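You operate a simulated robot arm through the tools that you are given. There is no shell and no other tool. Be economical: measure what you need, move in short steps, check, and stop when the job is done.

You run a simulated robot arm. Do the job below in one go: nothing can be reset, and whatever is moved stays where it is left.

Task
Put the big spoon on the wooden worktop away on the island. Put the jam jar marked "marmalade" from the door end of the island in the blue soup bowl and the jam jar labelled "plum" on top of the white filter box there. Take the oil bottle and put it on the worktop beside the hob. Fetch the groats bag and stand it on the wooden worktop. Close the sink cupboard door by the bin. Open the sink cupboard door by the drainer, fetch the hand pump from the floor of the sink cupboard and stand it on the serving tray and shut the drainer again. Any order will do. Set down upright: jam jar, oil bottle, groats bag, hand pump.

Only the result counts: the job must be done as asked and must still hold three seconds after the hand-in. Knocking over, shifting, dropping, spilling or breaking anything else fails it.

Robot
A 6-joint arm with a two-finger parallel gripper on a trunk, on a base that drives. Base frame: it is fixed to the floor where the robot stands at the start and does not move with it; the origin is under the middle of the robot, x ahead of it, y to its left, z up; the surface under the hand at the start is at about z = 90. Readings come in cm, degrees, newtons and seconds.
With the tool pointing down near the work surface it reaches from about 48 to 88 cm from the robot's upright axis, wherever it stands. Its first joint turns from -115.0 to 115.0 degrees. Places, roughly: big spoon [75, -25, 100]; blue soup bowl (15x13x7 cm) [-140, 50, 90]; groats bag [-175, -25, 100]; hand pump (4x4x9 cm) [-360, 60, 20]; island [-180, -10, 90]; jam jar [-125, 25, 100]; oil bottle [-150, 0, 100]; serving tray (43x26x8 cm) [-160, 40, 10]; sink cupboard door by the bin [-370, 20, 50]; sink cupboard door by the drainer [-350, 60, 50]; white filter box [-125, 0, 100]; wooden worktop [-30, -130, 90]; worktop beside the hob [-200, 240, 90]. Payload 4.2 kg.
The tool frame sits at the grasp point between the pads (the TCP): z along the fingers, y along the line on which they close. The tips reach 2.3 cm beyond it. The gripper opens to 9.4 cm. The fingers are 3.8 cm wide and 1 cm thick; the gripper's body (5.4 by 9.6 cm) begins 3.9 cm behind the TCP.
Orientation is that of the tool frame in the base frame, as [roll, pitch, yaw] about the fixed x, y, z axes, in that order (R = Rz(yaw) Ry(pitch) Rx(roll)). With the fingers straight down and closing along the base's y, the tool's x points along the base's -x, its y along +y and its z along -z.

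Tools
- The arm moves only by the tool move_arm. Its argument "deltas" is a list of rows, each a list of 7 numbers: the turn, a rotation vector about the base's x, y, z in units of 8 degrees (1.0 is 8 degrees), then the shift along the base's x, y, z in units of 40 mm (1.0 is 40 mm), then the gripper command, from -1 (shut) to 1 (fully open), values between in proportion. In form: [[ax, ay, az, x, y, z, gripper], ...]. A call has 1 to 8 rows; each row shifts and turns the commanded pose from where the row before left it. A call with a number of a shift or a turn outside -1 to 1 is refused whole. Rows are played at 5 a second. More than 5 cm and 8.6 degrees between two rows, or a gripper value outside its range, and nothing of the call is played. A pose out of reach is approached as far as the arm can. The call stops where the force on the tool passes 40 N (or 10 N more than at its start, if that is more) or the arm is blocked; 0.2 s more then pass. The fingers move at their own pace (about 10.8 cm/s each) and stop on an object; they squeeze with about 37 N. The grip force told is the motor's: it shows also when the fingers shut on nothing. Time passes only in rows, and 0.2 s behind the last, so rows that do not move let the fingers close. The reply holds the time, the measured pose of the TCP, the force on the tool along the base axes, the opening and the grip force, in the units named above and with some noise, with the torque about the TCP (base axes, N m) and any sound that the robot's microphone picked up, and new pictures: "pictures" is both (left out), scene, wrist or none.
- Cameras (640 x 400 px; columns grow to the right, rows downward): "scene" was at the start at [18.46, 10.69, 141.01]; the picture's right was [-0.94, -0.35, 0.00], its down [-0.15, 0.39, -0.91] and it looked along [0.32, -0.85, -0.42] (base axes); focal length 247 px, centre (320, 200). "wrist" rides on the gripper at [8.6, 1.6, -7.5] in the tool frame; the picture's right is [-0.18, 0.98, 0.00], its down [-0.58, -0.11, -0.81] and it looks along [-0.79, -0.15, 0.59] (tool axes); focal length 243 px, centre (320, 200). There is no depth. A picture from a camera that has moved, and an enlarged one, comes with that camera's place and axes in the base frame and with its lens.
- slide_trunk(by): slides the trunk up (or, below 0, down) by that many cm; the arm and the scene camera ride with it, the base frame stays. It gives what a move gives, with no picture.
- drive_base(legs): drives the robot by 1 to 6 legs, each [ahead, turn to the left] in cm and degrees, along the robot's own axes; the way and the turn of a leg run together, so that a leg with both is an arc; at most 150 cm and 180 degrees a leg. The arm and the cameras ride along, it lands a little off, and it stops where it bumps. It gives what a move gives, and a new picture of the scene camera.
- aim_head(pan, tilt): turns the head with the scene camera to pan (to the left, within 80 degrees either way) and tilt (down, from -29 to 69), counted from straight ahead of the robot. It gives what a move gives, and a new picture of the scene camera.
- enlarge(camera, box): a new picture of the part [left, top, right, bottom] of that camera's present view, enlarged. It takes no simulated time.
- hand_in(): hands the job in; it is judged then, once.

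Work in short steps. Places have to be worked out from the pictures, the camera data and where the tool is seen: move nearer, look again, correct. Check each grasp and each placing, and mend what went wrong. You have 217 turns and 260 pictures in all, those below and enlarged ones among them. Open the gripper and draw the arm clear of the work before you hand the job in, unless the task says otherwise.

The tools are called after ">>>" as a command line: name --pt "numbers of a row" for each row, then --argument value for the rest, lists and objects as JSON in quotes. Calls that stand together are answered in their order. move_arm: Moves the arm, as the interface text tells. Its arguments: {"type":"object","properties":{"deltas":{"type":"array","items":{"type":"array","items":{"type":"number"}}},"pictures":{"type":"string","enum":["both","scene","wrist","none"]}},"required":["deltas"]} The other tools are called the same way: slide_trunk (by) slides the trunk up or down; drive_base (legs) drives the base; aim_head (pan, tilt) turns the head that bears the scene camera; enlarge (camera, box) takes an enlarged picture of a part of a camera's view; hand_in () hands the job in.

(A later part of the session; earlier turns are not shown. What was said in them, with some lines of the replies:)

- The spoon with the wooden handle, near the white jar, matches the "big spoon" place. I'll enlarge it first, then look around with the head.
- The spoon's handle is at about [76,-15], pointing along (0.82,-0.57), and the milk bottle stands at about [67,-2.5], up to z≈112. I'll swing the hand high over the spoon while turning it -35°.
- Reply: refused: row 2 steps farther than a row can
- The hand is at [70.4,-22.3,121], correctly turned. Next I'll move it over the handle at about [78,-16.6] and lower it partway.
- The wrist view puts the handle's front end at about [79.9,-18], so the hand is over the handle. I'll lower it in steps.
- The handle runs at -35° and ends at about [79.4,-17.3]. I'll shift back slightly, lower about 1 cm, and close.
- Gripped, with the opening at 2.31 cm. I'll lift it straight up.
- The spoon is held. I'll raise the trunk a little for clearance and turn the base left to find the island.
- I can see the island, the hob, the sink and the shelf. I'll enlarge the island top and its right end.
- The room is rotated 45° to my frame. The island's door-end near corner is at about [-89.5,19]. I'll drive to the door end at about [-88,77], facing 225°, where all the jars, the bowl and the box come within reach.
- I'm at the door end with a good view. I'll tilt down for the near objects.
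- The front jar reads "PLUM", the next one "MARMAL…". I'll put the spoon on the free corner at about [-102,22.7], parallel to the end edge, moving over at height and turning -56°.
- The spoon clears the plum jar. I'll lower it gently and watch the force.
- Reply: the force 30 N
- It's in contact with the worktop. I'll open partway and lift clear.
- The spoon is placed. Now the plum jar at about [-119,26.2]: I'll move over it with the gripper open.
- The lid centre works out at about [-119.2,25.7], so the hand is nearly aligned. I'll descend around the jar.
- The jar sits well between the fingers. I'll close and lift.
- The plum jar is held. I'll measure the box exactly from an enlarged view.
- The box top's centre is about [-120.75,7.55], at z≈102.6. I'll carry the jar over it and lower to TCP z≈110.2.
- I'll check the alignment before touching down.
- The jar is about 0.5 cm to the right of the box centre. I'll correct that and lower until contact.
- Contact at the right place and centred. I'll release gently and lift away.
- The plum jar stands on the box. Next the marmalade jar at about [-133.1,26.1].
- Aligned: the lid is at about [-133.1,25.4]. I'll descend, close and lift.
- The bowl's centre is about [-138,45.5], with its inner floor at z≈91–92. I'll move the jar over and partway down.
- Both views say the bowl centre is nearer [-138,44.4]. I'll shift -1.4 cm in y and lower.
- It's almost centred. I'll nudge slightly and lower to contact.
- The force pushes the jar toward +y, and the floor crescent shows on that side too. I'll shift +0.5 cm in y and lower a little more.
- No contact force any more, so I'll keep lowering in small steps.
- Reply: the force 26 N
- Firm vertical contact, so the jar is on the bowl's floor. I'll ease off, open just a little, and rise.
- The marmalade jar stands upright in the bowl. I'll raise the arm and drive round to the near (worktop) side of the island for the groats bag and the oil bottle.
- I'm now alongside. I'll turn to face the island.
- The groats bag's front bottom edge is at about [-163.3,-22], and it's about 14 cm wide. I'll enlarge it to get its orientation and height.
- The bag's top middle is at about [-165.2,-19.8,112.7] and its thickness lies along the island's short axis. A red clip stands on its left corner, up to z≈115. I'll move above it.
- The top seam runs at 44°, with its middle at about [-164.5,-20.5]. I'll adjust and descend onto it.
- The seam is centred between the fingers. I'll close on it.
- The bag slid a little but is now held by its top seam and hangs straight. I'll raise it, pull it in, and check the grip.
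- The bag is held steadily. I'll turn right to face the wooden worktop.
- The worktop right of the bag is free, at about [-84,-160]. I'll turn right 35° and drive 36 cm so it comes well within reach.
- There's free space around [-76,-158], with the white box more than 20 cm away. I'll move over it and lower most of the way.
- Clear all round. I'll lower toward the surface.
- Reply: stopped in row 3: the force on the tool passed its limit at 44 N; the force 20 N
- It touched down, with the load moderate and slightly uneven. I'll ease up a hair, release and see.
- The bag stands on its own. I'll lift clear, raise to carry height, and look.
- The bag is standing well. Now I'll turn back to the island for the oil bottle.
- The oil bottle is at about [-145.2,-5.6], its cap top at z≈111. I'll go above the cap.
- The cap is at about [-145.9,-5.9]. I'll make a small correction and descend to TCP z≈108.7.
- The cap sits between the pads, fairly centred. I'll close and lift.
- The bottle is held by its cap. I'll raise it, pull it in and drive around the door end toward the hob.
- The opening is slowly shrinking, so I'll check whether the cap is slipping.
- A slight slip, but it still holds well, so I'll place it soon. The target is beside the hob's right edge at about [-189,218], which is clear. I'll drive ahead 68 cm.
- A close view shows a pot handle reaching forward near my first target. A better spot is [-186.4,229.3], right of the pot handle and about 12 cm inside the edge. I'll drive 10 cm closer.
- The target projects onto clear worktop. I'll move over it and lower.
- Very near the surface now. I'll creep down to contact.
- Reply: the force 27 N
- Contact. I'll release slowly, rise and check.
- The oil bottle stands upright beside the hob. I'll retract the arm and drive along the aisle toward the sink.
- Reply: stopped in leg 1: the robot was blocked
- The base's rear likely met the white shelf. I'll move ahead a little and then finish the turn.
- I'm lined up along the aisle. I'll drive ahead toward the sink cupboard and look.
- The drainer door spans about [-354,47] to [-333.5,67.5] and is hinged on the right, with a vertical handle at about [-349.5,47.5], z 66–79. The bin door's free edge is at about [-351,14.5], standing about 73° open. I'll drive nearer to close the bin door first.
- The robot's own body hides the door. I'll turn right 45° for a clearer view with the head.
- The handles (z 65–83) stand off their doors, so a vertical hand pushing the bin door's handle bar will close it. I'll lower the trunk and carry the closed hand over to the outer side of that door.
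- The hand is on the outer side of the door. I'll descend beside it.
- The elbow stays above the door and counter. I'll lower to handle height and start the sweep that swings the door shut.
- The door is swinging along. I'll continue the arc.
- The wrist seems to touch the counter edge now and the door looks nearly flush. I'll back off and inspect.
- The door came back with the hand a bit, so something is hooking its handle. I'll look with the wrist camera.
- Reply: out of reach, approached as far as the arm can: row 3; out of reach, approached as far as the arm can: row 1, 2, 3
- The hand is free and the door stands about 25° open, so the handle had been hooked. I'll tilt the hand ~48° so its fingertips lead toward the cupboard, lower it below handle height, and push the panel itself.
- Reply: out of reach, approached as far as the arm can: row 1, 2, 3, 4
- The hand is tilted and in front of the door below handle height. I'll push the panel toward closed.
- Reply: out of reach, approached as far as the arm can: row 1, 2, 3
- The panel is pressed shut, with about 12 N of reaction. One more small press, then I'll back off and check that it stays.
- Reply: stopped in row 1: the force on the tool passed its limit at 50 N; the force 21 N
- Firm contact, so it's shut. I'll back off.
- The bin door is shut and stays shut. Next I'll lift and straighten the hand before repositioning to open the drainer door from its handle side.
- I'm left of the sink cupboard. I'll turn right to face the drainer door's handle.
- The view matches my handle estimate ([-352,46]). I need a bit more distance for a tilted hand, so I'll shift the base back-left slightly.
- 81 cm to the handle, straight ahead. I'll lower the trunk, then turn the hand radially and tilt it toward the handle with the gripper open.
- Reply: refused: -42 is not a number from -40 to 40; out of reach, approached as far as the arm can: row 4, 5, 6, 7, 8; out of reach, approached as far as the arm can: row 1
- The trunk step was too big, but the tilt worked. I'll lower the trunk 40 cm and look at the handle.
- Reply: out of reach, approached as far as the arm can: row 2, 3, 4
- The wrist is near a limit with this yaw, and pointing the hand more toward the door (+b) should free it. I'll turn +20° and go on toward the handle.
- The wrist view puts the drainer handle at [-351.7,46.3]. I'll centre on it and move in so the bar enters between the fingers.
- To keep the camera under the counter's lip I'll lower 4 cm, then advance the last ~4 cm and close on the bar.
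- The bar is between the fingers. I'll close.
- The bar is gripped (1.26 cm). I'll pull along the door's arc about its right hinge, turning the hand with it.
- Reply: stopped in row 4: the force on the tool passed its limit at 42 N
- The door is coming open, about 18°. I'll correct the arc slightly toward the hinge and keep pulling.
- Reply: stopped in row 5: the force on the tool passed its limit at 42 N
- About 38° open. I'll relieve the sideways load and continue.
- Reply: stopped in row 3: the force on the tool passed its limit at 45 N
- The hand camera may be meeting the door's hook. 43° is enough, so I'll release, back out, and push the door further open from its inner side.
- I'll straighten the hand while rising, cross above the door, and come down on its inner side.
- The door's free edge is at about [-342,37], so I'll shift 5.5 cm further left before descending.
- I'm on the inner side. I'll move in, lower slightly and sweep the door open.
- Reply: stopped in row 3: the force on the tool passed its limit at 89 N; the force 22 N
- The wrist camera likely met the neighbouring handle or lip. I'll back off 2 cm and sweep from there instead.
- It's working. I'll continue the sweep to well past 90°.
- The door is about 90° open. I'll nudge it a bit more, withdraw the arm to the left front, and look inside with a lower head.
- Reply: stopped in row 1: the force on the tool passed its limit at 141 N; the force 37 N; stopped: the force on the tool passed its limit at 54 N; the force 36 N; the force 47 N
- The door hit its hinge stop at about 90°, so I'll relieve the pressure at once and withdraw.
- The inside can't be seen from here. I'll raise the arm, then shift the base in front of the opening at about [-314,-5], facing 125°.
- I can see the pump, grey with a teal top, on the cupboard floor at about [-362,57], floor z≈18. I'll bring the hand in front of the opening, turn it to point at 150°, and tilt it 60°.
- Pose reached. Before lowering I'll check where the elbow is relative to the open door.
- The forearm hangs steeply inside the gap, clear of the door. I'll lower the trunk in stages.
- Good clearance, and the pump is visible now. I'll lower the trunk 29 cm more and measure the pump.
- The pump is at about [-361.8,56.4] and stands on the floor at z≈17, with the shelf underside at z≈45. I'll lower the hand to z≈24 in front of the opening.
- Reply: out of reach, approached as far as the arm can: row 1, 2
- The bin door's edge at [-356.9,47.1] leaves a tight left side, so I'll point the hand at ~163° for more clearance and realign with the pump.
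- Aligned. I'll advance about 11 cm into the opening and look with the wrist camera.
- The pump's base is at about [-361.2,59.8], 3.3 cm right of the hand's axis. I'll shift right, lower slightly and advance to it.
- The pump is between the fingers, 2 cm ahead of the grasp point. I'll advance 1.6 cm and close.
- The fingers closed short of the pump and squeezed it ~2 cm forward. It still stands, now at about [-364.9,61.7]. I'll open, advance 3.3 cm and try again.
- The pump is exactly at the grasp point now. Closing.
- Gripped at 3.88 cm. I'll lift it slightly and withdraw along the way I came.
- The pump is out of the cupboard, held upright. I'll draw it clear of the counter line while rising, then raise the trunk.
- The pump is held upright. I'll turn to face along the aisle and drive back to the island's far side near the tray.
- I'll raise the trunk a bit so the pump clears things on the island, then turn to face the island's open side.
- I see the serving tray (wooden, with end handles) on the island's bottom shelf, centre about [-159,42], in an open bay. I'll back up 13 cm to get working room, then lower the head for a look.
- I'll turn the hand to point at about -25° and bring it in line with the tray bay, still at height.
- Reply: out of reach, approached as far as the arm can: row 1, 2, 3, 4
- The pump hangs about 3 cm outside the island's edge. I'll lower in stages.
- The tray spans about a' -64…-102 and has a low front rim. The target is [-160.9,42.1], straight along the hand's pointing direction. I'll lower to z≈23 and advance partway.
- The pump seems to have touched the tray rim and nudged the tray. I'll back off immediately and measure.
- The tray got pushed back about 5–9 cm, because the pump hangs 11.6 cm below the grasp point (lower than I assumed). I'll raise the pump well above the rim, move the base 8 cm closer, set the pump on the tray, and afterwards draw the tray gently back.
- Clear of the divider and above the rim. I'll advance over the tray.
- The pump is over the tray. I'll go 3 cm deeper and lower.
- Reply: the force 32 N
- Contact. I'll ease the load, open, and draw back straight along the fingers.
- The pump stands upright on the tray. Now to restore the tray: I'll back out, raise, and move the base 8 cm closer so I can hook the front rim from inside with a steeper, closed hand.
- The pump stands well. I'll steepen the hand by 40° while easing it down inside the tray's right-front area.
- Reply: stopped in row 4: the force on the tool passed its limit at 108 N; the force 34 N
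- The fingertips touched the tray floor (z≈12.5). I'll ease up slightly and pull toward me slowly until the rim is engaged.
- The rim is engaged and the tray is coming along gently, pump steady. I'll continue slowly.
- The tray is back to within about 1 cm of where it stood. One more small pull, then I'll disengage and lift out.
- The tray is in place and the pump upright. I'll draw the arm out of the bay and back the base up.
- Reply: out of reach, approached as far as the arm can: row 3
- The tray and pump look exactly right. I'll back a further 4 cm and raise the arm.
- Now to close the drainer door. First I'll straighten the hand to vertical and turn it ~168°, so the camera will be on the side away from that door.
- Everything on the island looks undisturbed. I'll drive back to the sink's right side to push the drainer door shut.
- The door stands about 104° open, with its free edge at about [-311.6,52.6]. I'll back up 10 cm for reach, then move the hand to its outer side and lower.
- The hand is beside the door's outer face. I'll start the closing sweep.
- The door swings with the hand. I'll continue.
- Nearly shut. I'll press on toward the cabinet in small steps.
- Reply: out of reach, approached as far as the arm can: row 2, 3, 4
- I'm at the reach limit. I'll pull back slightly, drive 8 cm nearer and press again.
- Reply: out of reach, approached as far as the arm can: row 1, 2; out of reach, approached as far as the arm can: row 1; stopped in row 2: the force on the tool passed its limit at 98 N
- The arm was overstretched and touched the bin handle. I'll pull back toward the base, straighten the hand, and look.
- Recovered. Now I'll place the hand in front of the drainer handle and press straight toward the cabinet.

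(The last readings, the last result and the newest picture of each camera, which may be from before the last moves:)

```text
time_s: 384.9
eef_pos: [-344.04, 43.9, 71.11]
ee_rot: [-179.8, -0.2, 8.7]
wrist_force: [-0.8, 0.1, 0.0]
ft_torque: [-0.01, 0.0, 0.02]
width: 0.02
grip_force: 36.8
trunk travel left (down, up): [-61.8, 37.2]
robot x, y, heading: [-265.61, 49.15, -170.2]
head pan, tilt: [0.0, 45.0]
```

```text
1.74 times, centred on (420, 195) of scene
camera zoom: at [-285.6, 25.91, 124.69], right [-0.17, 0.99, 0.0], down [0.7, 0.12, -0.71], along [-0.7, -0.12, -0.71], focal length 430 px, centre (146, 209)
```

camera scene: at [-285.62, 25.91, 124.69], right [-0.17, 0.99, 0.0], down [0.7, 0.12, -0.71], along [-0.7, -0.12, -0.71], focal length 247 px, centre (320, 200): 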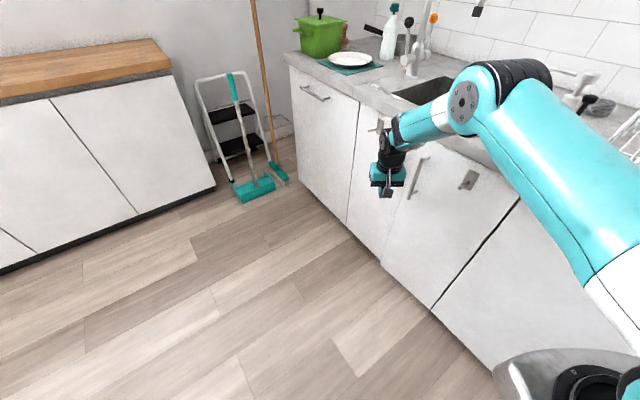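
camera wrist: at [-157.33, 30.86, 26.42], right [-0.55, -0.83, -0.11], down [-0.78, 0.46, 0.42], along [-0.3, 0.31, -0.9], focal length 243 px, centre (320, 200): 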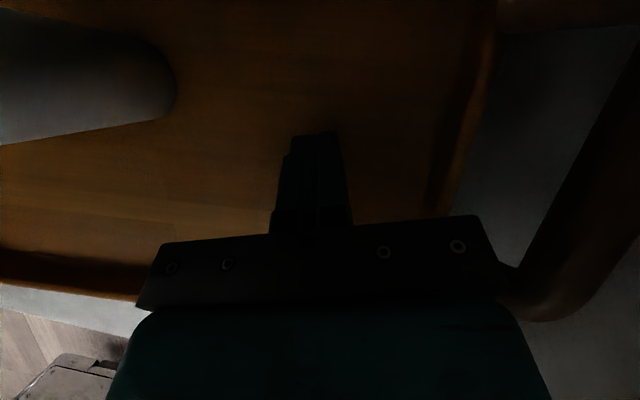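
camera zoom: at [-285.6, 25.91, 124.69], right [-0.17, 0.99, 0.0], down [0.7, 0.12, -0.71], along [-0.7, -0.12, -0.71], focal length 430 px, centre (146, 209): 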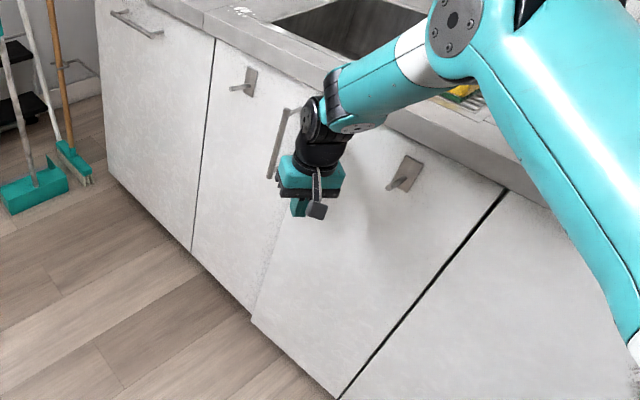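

>>> move_arm --pt "0 0 0 -0.15 0.15 0 -1" --pt "0 0 0 -0.12 0.12 0 -1" --pt "0 0 0 -0.12 0.12 0 -1" --pictures "none"

>>> enlarge --camera "scene" --box '[320, 80, 520, 310]'

```text
time_s: 385.7
eef_pos: [-345.58, 45.33, 70.86]
ee_rot: [-179.8, -0.2, 8.6]
wrist_force: [0.2, -1.7, 0.5]
ft_torque: [0.06, 0.07, 0.05]
width: 0.0
grip_force: 37.1
trunk travel left (down, up): [-61.8, 37.2]
robot x, y, heading: [-265.58, 49.05, -170.6]
head pan, tilt: [0.0, 45.0]
```

```text
1.74 times, centred on (420, 195) of scene
camera zoom: at [-285.6, 25.9, 124.69], right [-0.17, 0.99, 0.0], down [0.7, 0.12, -0.71], along [-0.7, -0.12, -0.71], focal length 430 px, centre (146, 209)
```

zoom: 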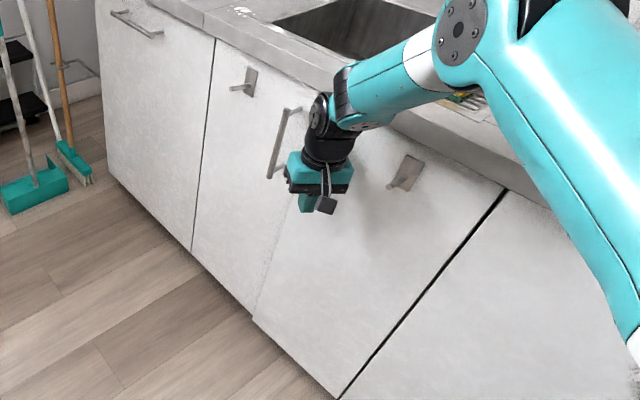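

>>> move_arm --pt "0 0 0 -0.1 0.1 0 -1" --pt "0 0 0 -0.1 0.1 0 -1" --pt "0 0 0 -0.1 0.1 0 -1" --pictures "none"

>>> enlarge --camera "scene" --box '[340, 80, 500, 290]'

```text
time_s: 386.5
eef_pos: [-346.26, 46.27, 71.04]
ee_rot: [-179.9, -0.4, 9.0]
wrist_force: [33.4, -8.9, 7.4]
ft_torque: [0.81, 3.2, 0.22]
width: 0.03
grip_force: 37.2
trunk travel left (down, up): [-61.8, 37.2]
robot x, y, heading: [-265.96, 49.34, -170.3]
head pan, tilt: [0.0, 45.0]
```

```text
1.90 times, centred on (420, 185) of scene
camera zoom: at [-285.4, 25.86, 124.73], right [-0.17, 0.99, 0.0], down [0.7, 0.12, -0.71], along [-0.7, -0.12, -0.71], focal length 471 px, centre (130, 229)
```

zoom: 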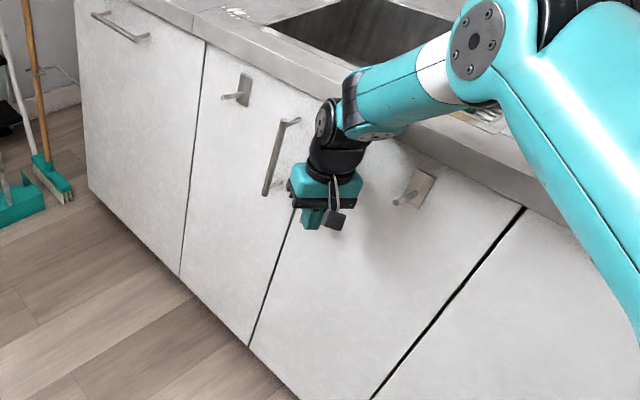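

The reaction is 34 N and the seams look flush. I'll back off straight and verify that the door stays shut.

>>> move_arm --pt "0 0 0 0.2 -0.2 0 -1" --pt "0 0 0 0.4 -0.4 0 -1" --pt "0 0 0 0.5 -0.5 0 -1" --pictures "none"

>>> enlarge --camera "scene" --box '[340, 80, 500, 290]'

```text
time_s: 387.3
eef_pos: [-342.62, 42.27, 70.88]
ee_rot: [-179.8, 0.0, 8.7]
wrist_force: [-0.2, 0.0, -0.4]
ft_torque: [0.0, 0.01, 0.01]
width: 0.01
grip_force: 36.7
trunk travel left (down, up): [-61.8, 37.2]
robot x, y, heading: [-265.66, 48.88, -170.5]
head pan, tilt: [0.0, 45.0]
```

```text
1.90 times, centred on (420, 185) of scene
camera zoom: at [-285.63, 25.92, 124.69], right [-0.17, 0.99, 0.0], down [0.7, 0.12, -0.71], along [-0.7, -0.12, -0.71], focal length 471 px, centre (130, 229)
```

zoom: 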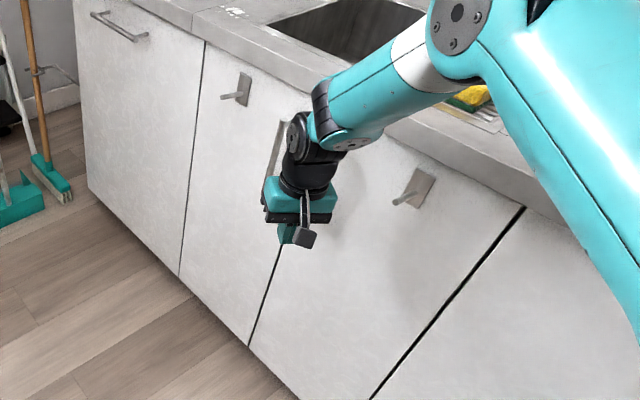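

The door hasn't followed. I'll withdraw further, raise the arm and inspect both doors.

>>> move_arm --pt "0 0 0 0.6 -0.6 0 -1" --pt "0 0 0 0.6 -0.6 0 -1" --pt "0 0 0 0.5 -0.6 0.3 -1" --pt "0 0 0 0.5 -0.5 0.5 0" --pt "0 0 0 0 0 1 1" --pt "0 0 0 0 0 1 1" --pictures "scene"

>>> enlarge --camera "scene" --box '[320, 80, 520, 310]'

```text
time_s: 388.7
eef_pos: [-333.5, 32.9, 82.39]
ee_rot: [-179.8, -0.2, 8.7]
wrist_force: [-1.0, 0.0, -0.3]
ft_torque: [0.03, -0.06, -0.02]
width: 9.4
grip_force: 0.1
trunk travel left (down, up): [-61.8, 37.2]
robot x, y, heading: [-265.5, 49.22, -170.1]
head pan, tilt: [0.0, 45.0]
camera scene: at [-285.63, 25.89, 124.68], right [-0.17, 0.99, 0.0], down [0.7, 0.12, -0.71], along [-0.7, -0.12, -0.71], focal length 247 px, centre (320, 200)
```

scene: 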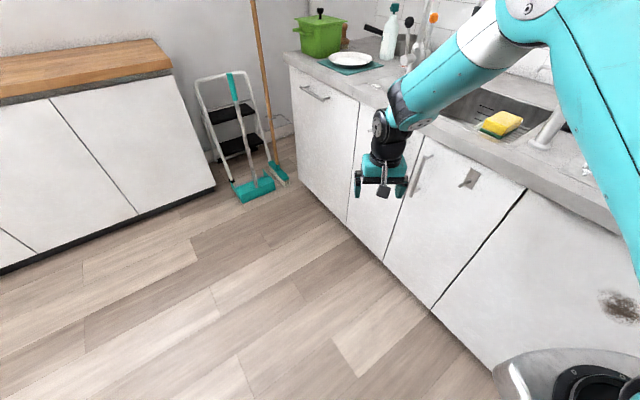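

```text
1.74 times, centred on (420, 195) of scene
camera zoom: at [-285.63, 25.89, 124.68], right [-0.17, 0.99, 0.0], down [0.7, 0.12, -0.71], along [-0.7, -0.12, -0.71], focal length 430 px, centre (146, 209)
```

zoom: 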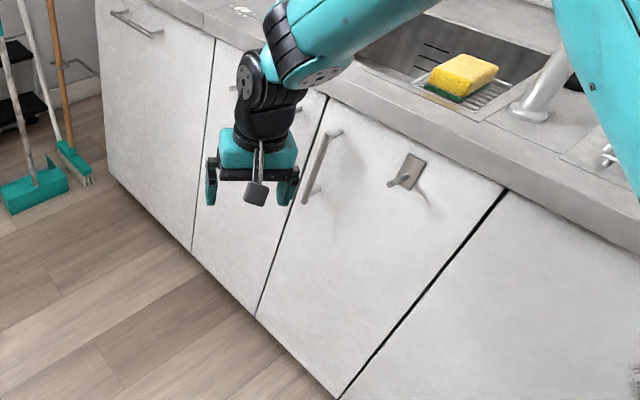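

Both look shut. I'll back the base away for an unobstructed check of both doors.

>>> slide_trunk --by 30

>>> drive_base --legs '[[-30, 0]]'

>>> enlarge --camera "scene" --box '[320, 90, 500, 270]'

```text
time_s: 391.7
eef_pos: [-333.53, 32.95, 112.29]
ee_rot: [-179.8, 0.0, 8.8]
wrist_force: [0.8, -0.4, 1.0]
ft_torque: [-0.01, -0.02, -0.03]
width: 9.43
grip_force: 0.1
trunk travel left (down, up): [-91.8, 7.2]
robot x, y, heading: [-265.77, 49.22, -170.4]
head pan, tilt: [0.0, 45.0]
```

```text
time_s: 393.8
eef_pos: [-304.49, 38.25, 112.36]
ee_rot: [-179.8, -0.1, 8.3]
wrist_force: [-0.9, 0.1, -0.4]
ft_torque: [0.0, -0.02, 0.03]
width: 9.39
grip_force: 0.1
trunk travel left (down, up): [-91.8, 7.2]
robot x, y, heading: [-236.74, 53.78, -170.8]
head pan, tilt: [0.0, 45.0]
camera scene: at [-256.52, 30.89, 154.69], right [-0.16, 0.99, 0.0], down [0.7, 0.11, -0.71], along [-0.7, -0.11, -0.71], focal length 247 px, centre (320, 200)
```

scene: 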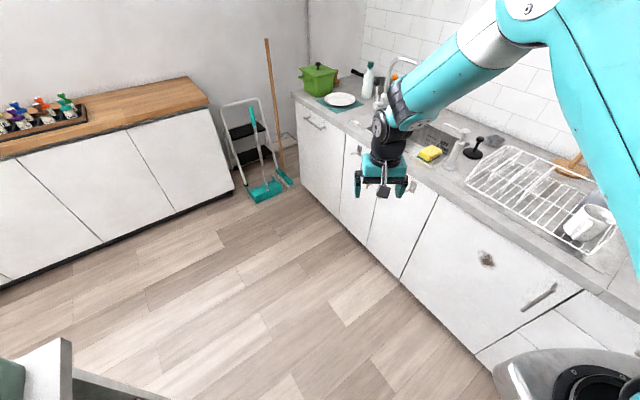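

```text
2.22 times, centred on (410, 180) of scene
camera zoom: at [-256.52, 30.89, 154.69], right [-0.16, 0.99, 0.0], down [0.7, 0.11, -0.71], along [-0.7, -0.11, -0.71], focal length 549 px, centre (120, 244)
```

zoom: 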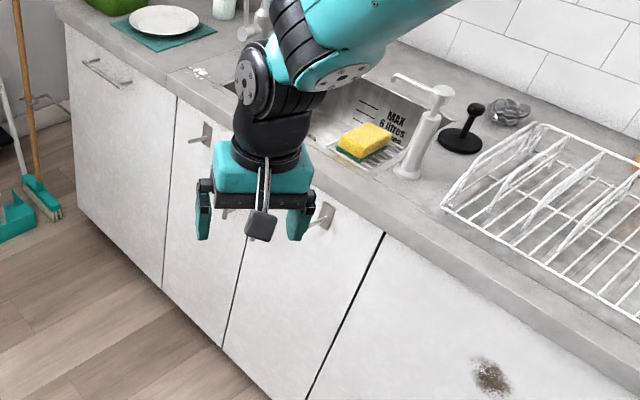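

>>> drive_base --legs '[[0, -45]]'

>>> aim_head --pan 35 --tilt 35

>>> enlarge --camera "scene" --box '[280, 60, 480, 260]'

```text
time_s: 396.3
eef_pos: [-295.2, 91.65, 112.39]
ee_rot: [-179.8, -0.1, -37.5]
wrist_force: [1.0, 0.7, 0.1]
ft_torque: [0.0, -0.01, 0.02]
width: 9.37
grip_force: 0.1
trunk travel left (down, up): [-91.8, 7.2]
robot x, y, heading: [-236.42, 54.14, 143.4]
head pan, tilt: [0.0, 45.0]
camera scene: at [-266.94, 52.16, 154.69], right [0.6, 0.8, 0.0], down [0.57, -0.42, -0.71], along [-0.57, 0.42, -0.71], focal length 247 px, centre (320, 200)
```

scene: 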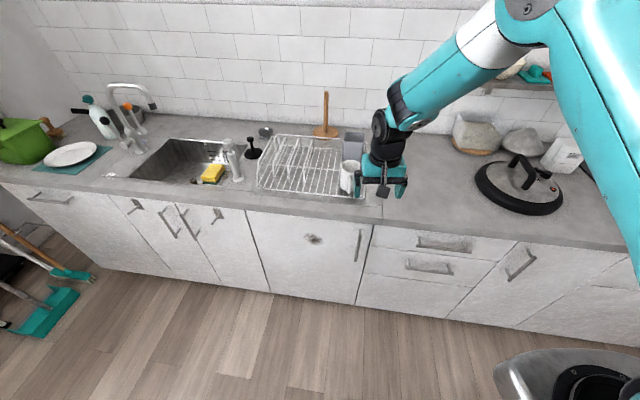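

```text
time_s: 397.3
eef_pos: [-295.29, 91.68, 112.35]
ee_rot: [-179.9, 0.0, -37.5]
wrist_force: [-0.5, -0.2, -0.8]
ft_torque: [0.02, -0.02, -0.03]
width: 9.38
grip_force: 0.0
trunk travel left (down, up): [-91.8, 7.2]
robot x, y, heading: [-236.8, 54.11, 143.3]
head pan, tilt: [35.0, 35.0]
camera scene: at [-269.21, 47.57, 156.17], right [0.03, 1.0, 0.0], down [0.57, -0.02, -0.82], along [-0.82, 0.02, -0.57], focal length 247 px, centre (320, 200)
```

scene: 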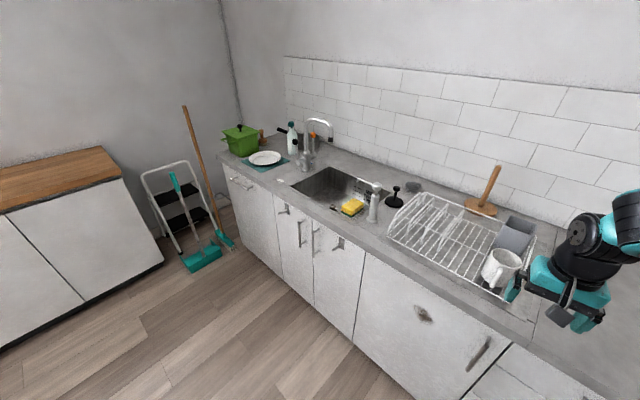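

```text
2.00 times, centred on (380, 160) of scene
camera zoom: at [-269.21, 47.57, 156.17], right [0.03, 1.0, 0.0], down [0.57, -0.02, -0.82], along [-0.82, 0.02, -0.57], focal length 494 px, centre (200, 280)
```

zoom: 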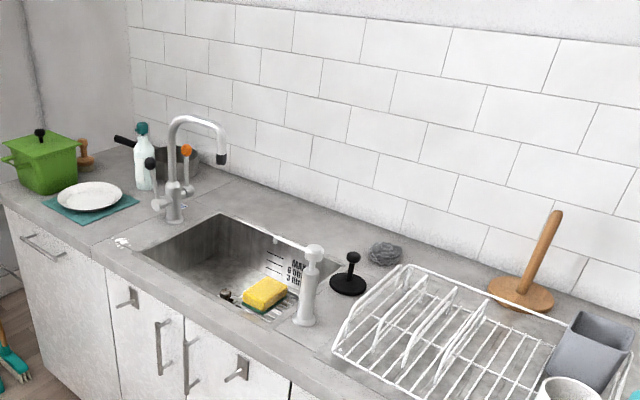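

>>> enlarge --camera "scene" --box '[225, 180, 385, 340]'

```text
2.50 times, centred on (305, 260) of scene
camera zoom: at [-269.21, 47.57, 156.17], right [0.03, 1.0, 0.0], down [0.57, -0.02, -0.82], along [-0.82, 0.02, -0.57], focal length 618 px, centre (358, 50)
```

zoom: 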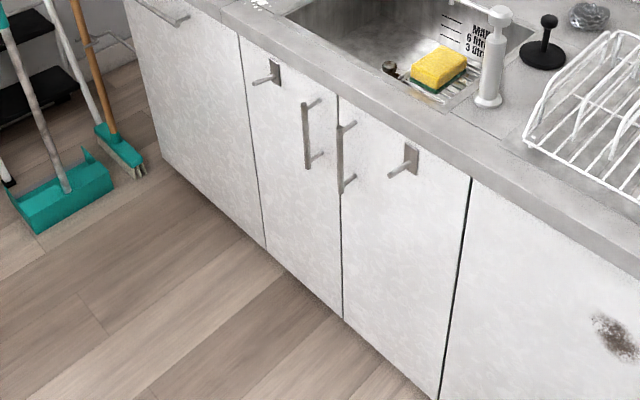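

Both sink doors are flush, everything is placed, the gripper is open and the arm is clear. Handing in.

>>> hand_in

```text
The job is handed in.
```

I finished every part of the job and handed it in; one mishap needed fixing along the way. While bringing in the hand pump I pushed the serving tray back 5–9 cm, then drew it forward to within about 1 cm of where it had stood.

- **Big spoon:** on the island, at the door-end corner.
- **Jam jars:** the marmalade jar stands in the blue soup bowl, and the plum jar stands on the white filter box.
- **Oil bottle:** upright on the worktop, right of the hob.
- **Groats bag:** standing on the wooden worktop.
- **Hand pump:** upright on the serving tray.
- **Sink cupboard doors:** the door by the bin and the door by the drainer are both shut.
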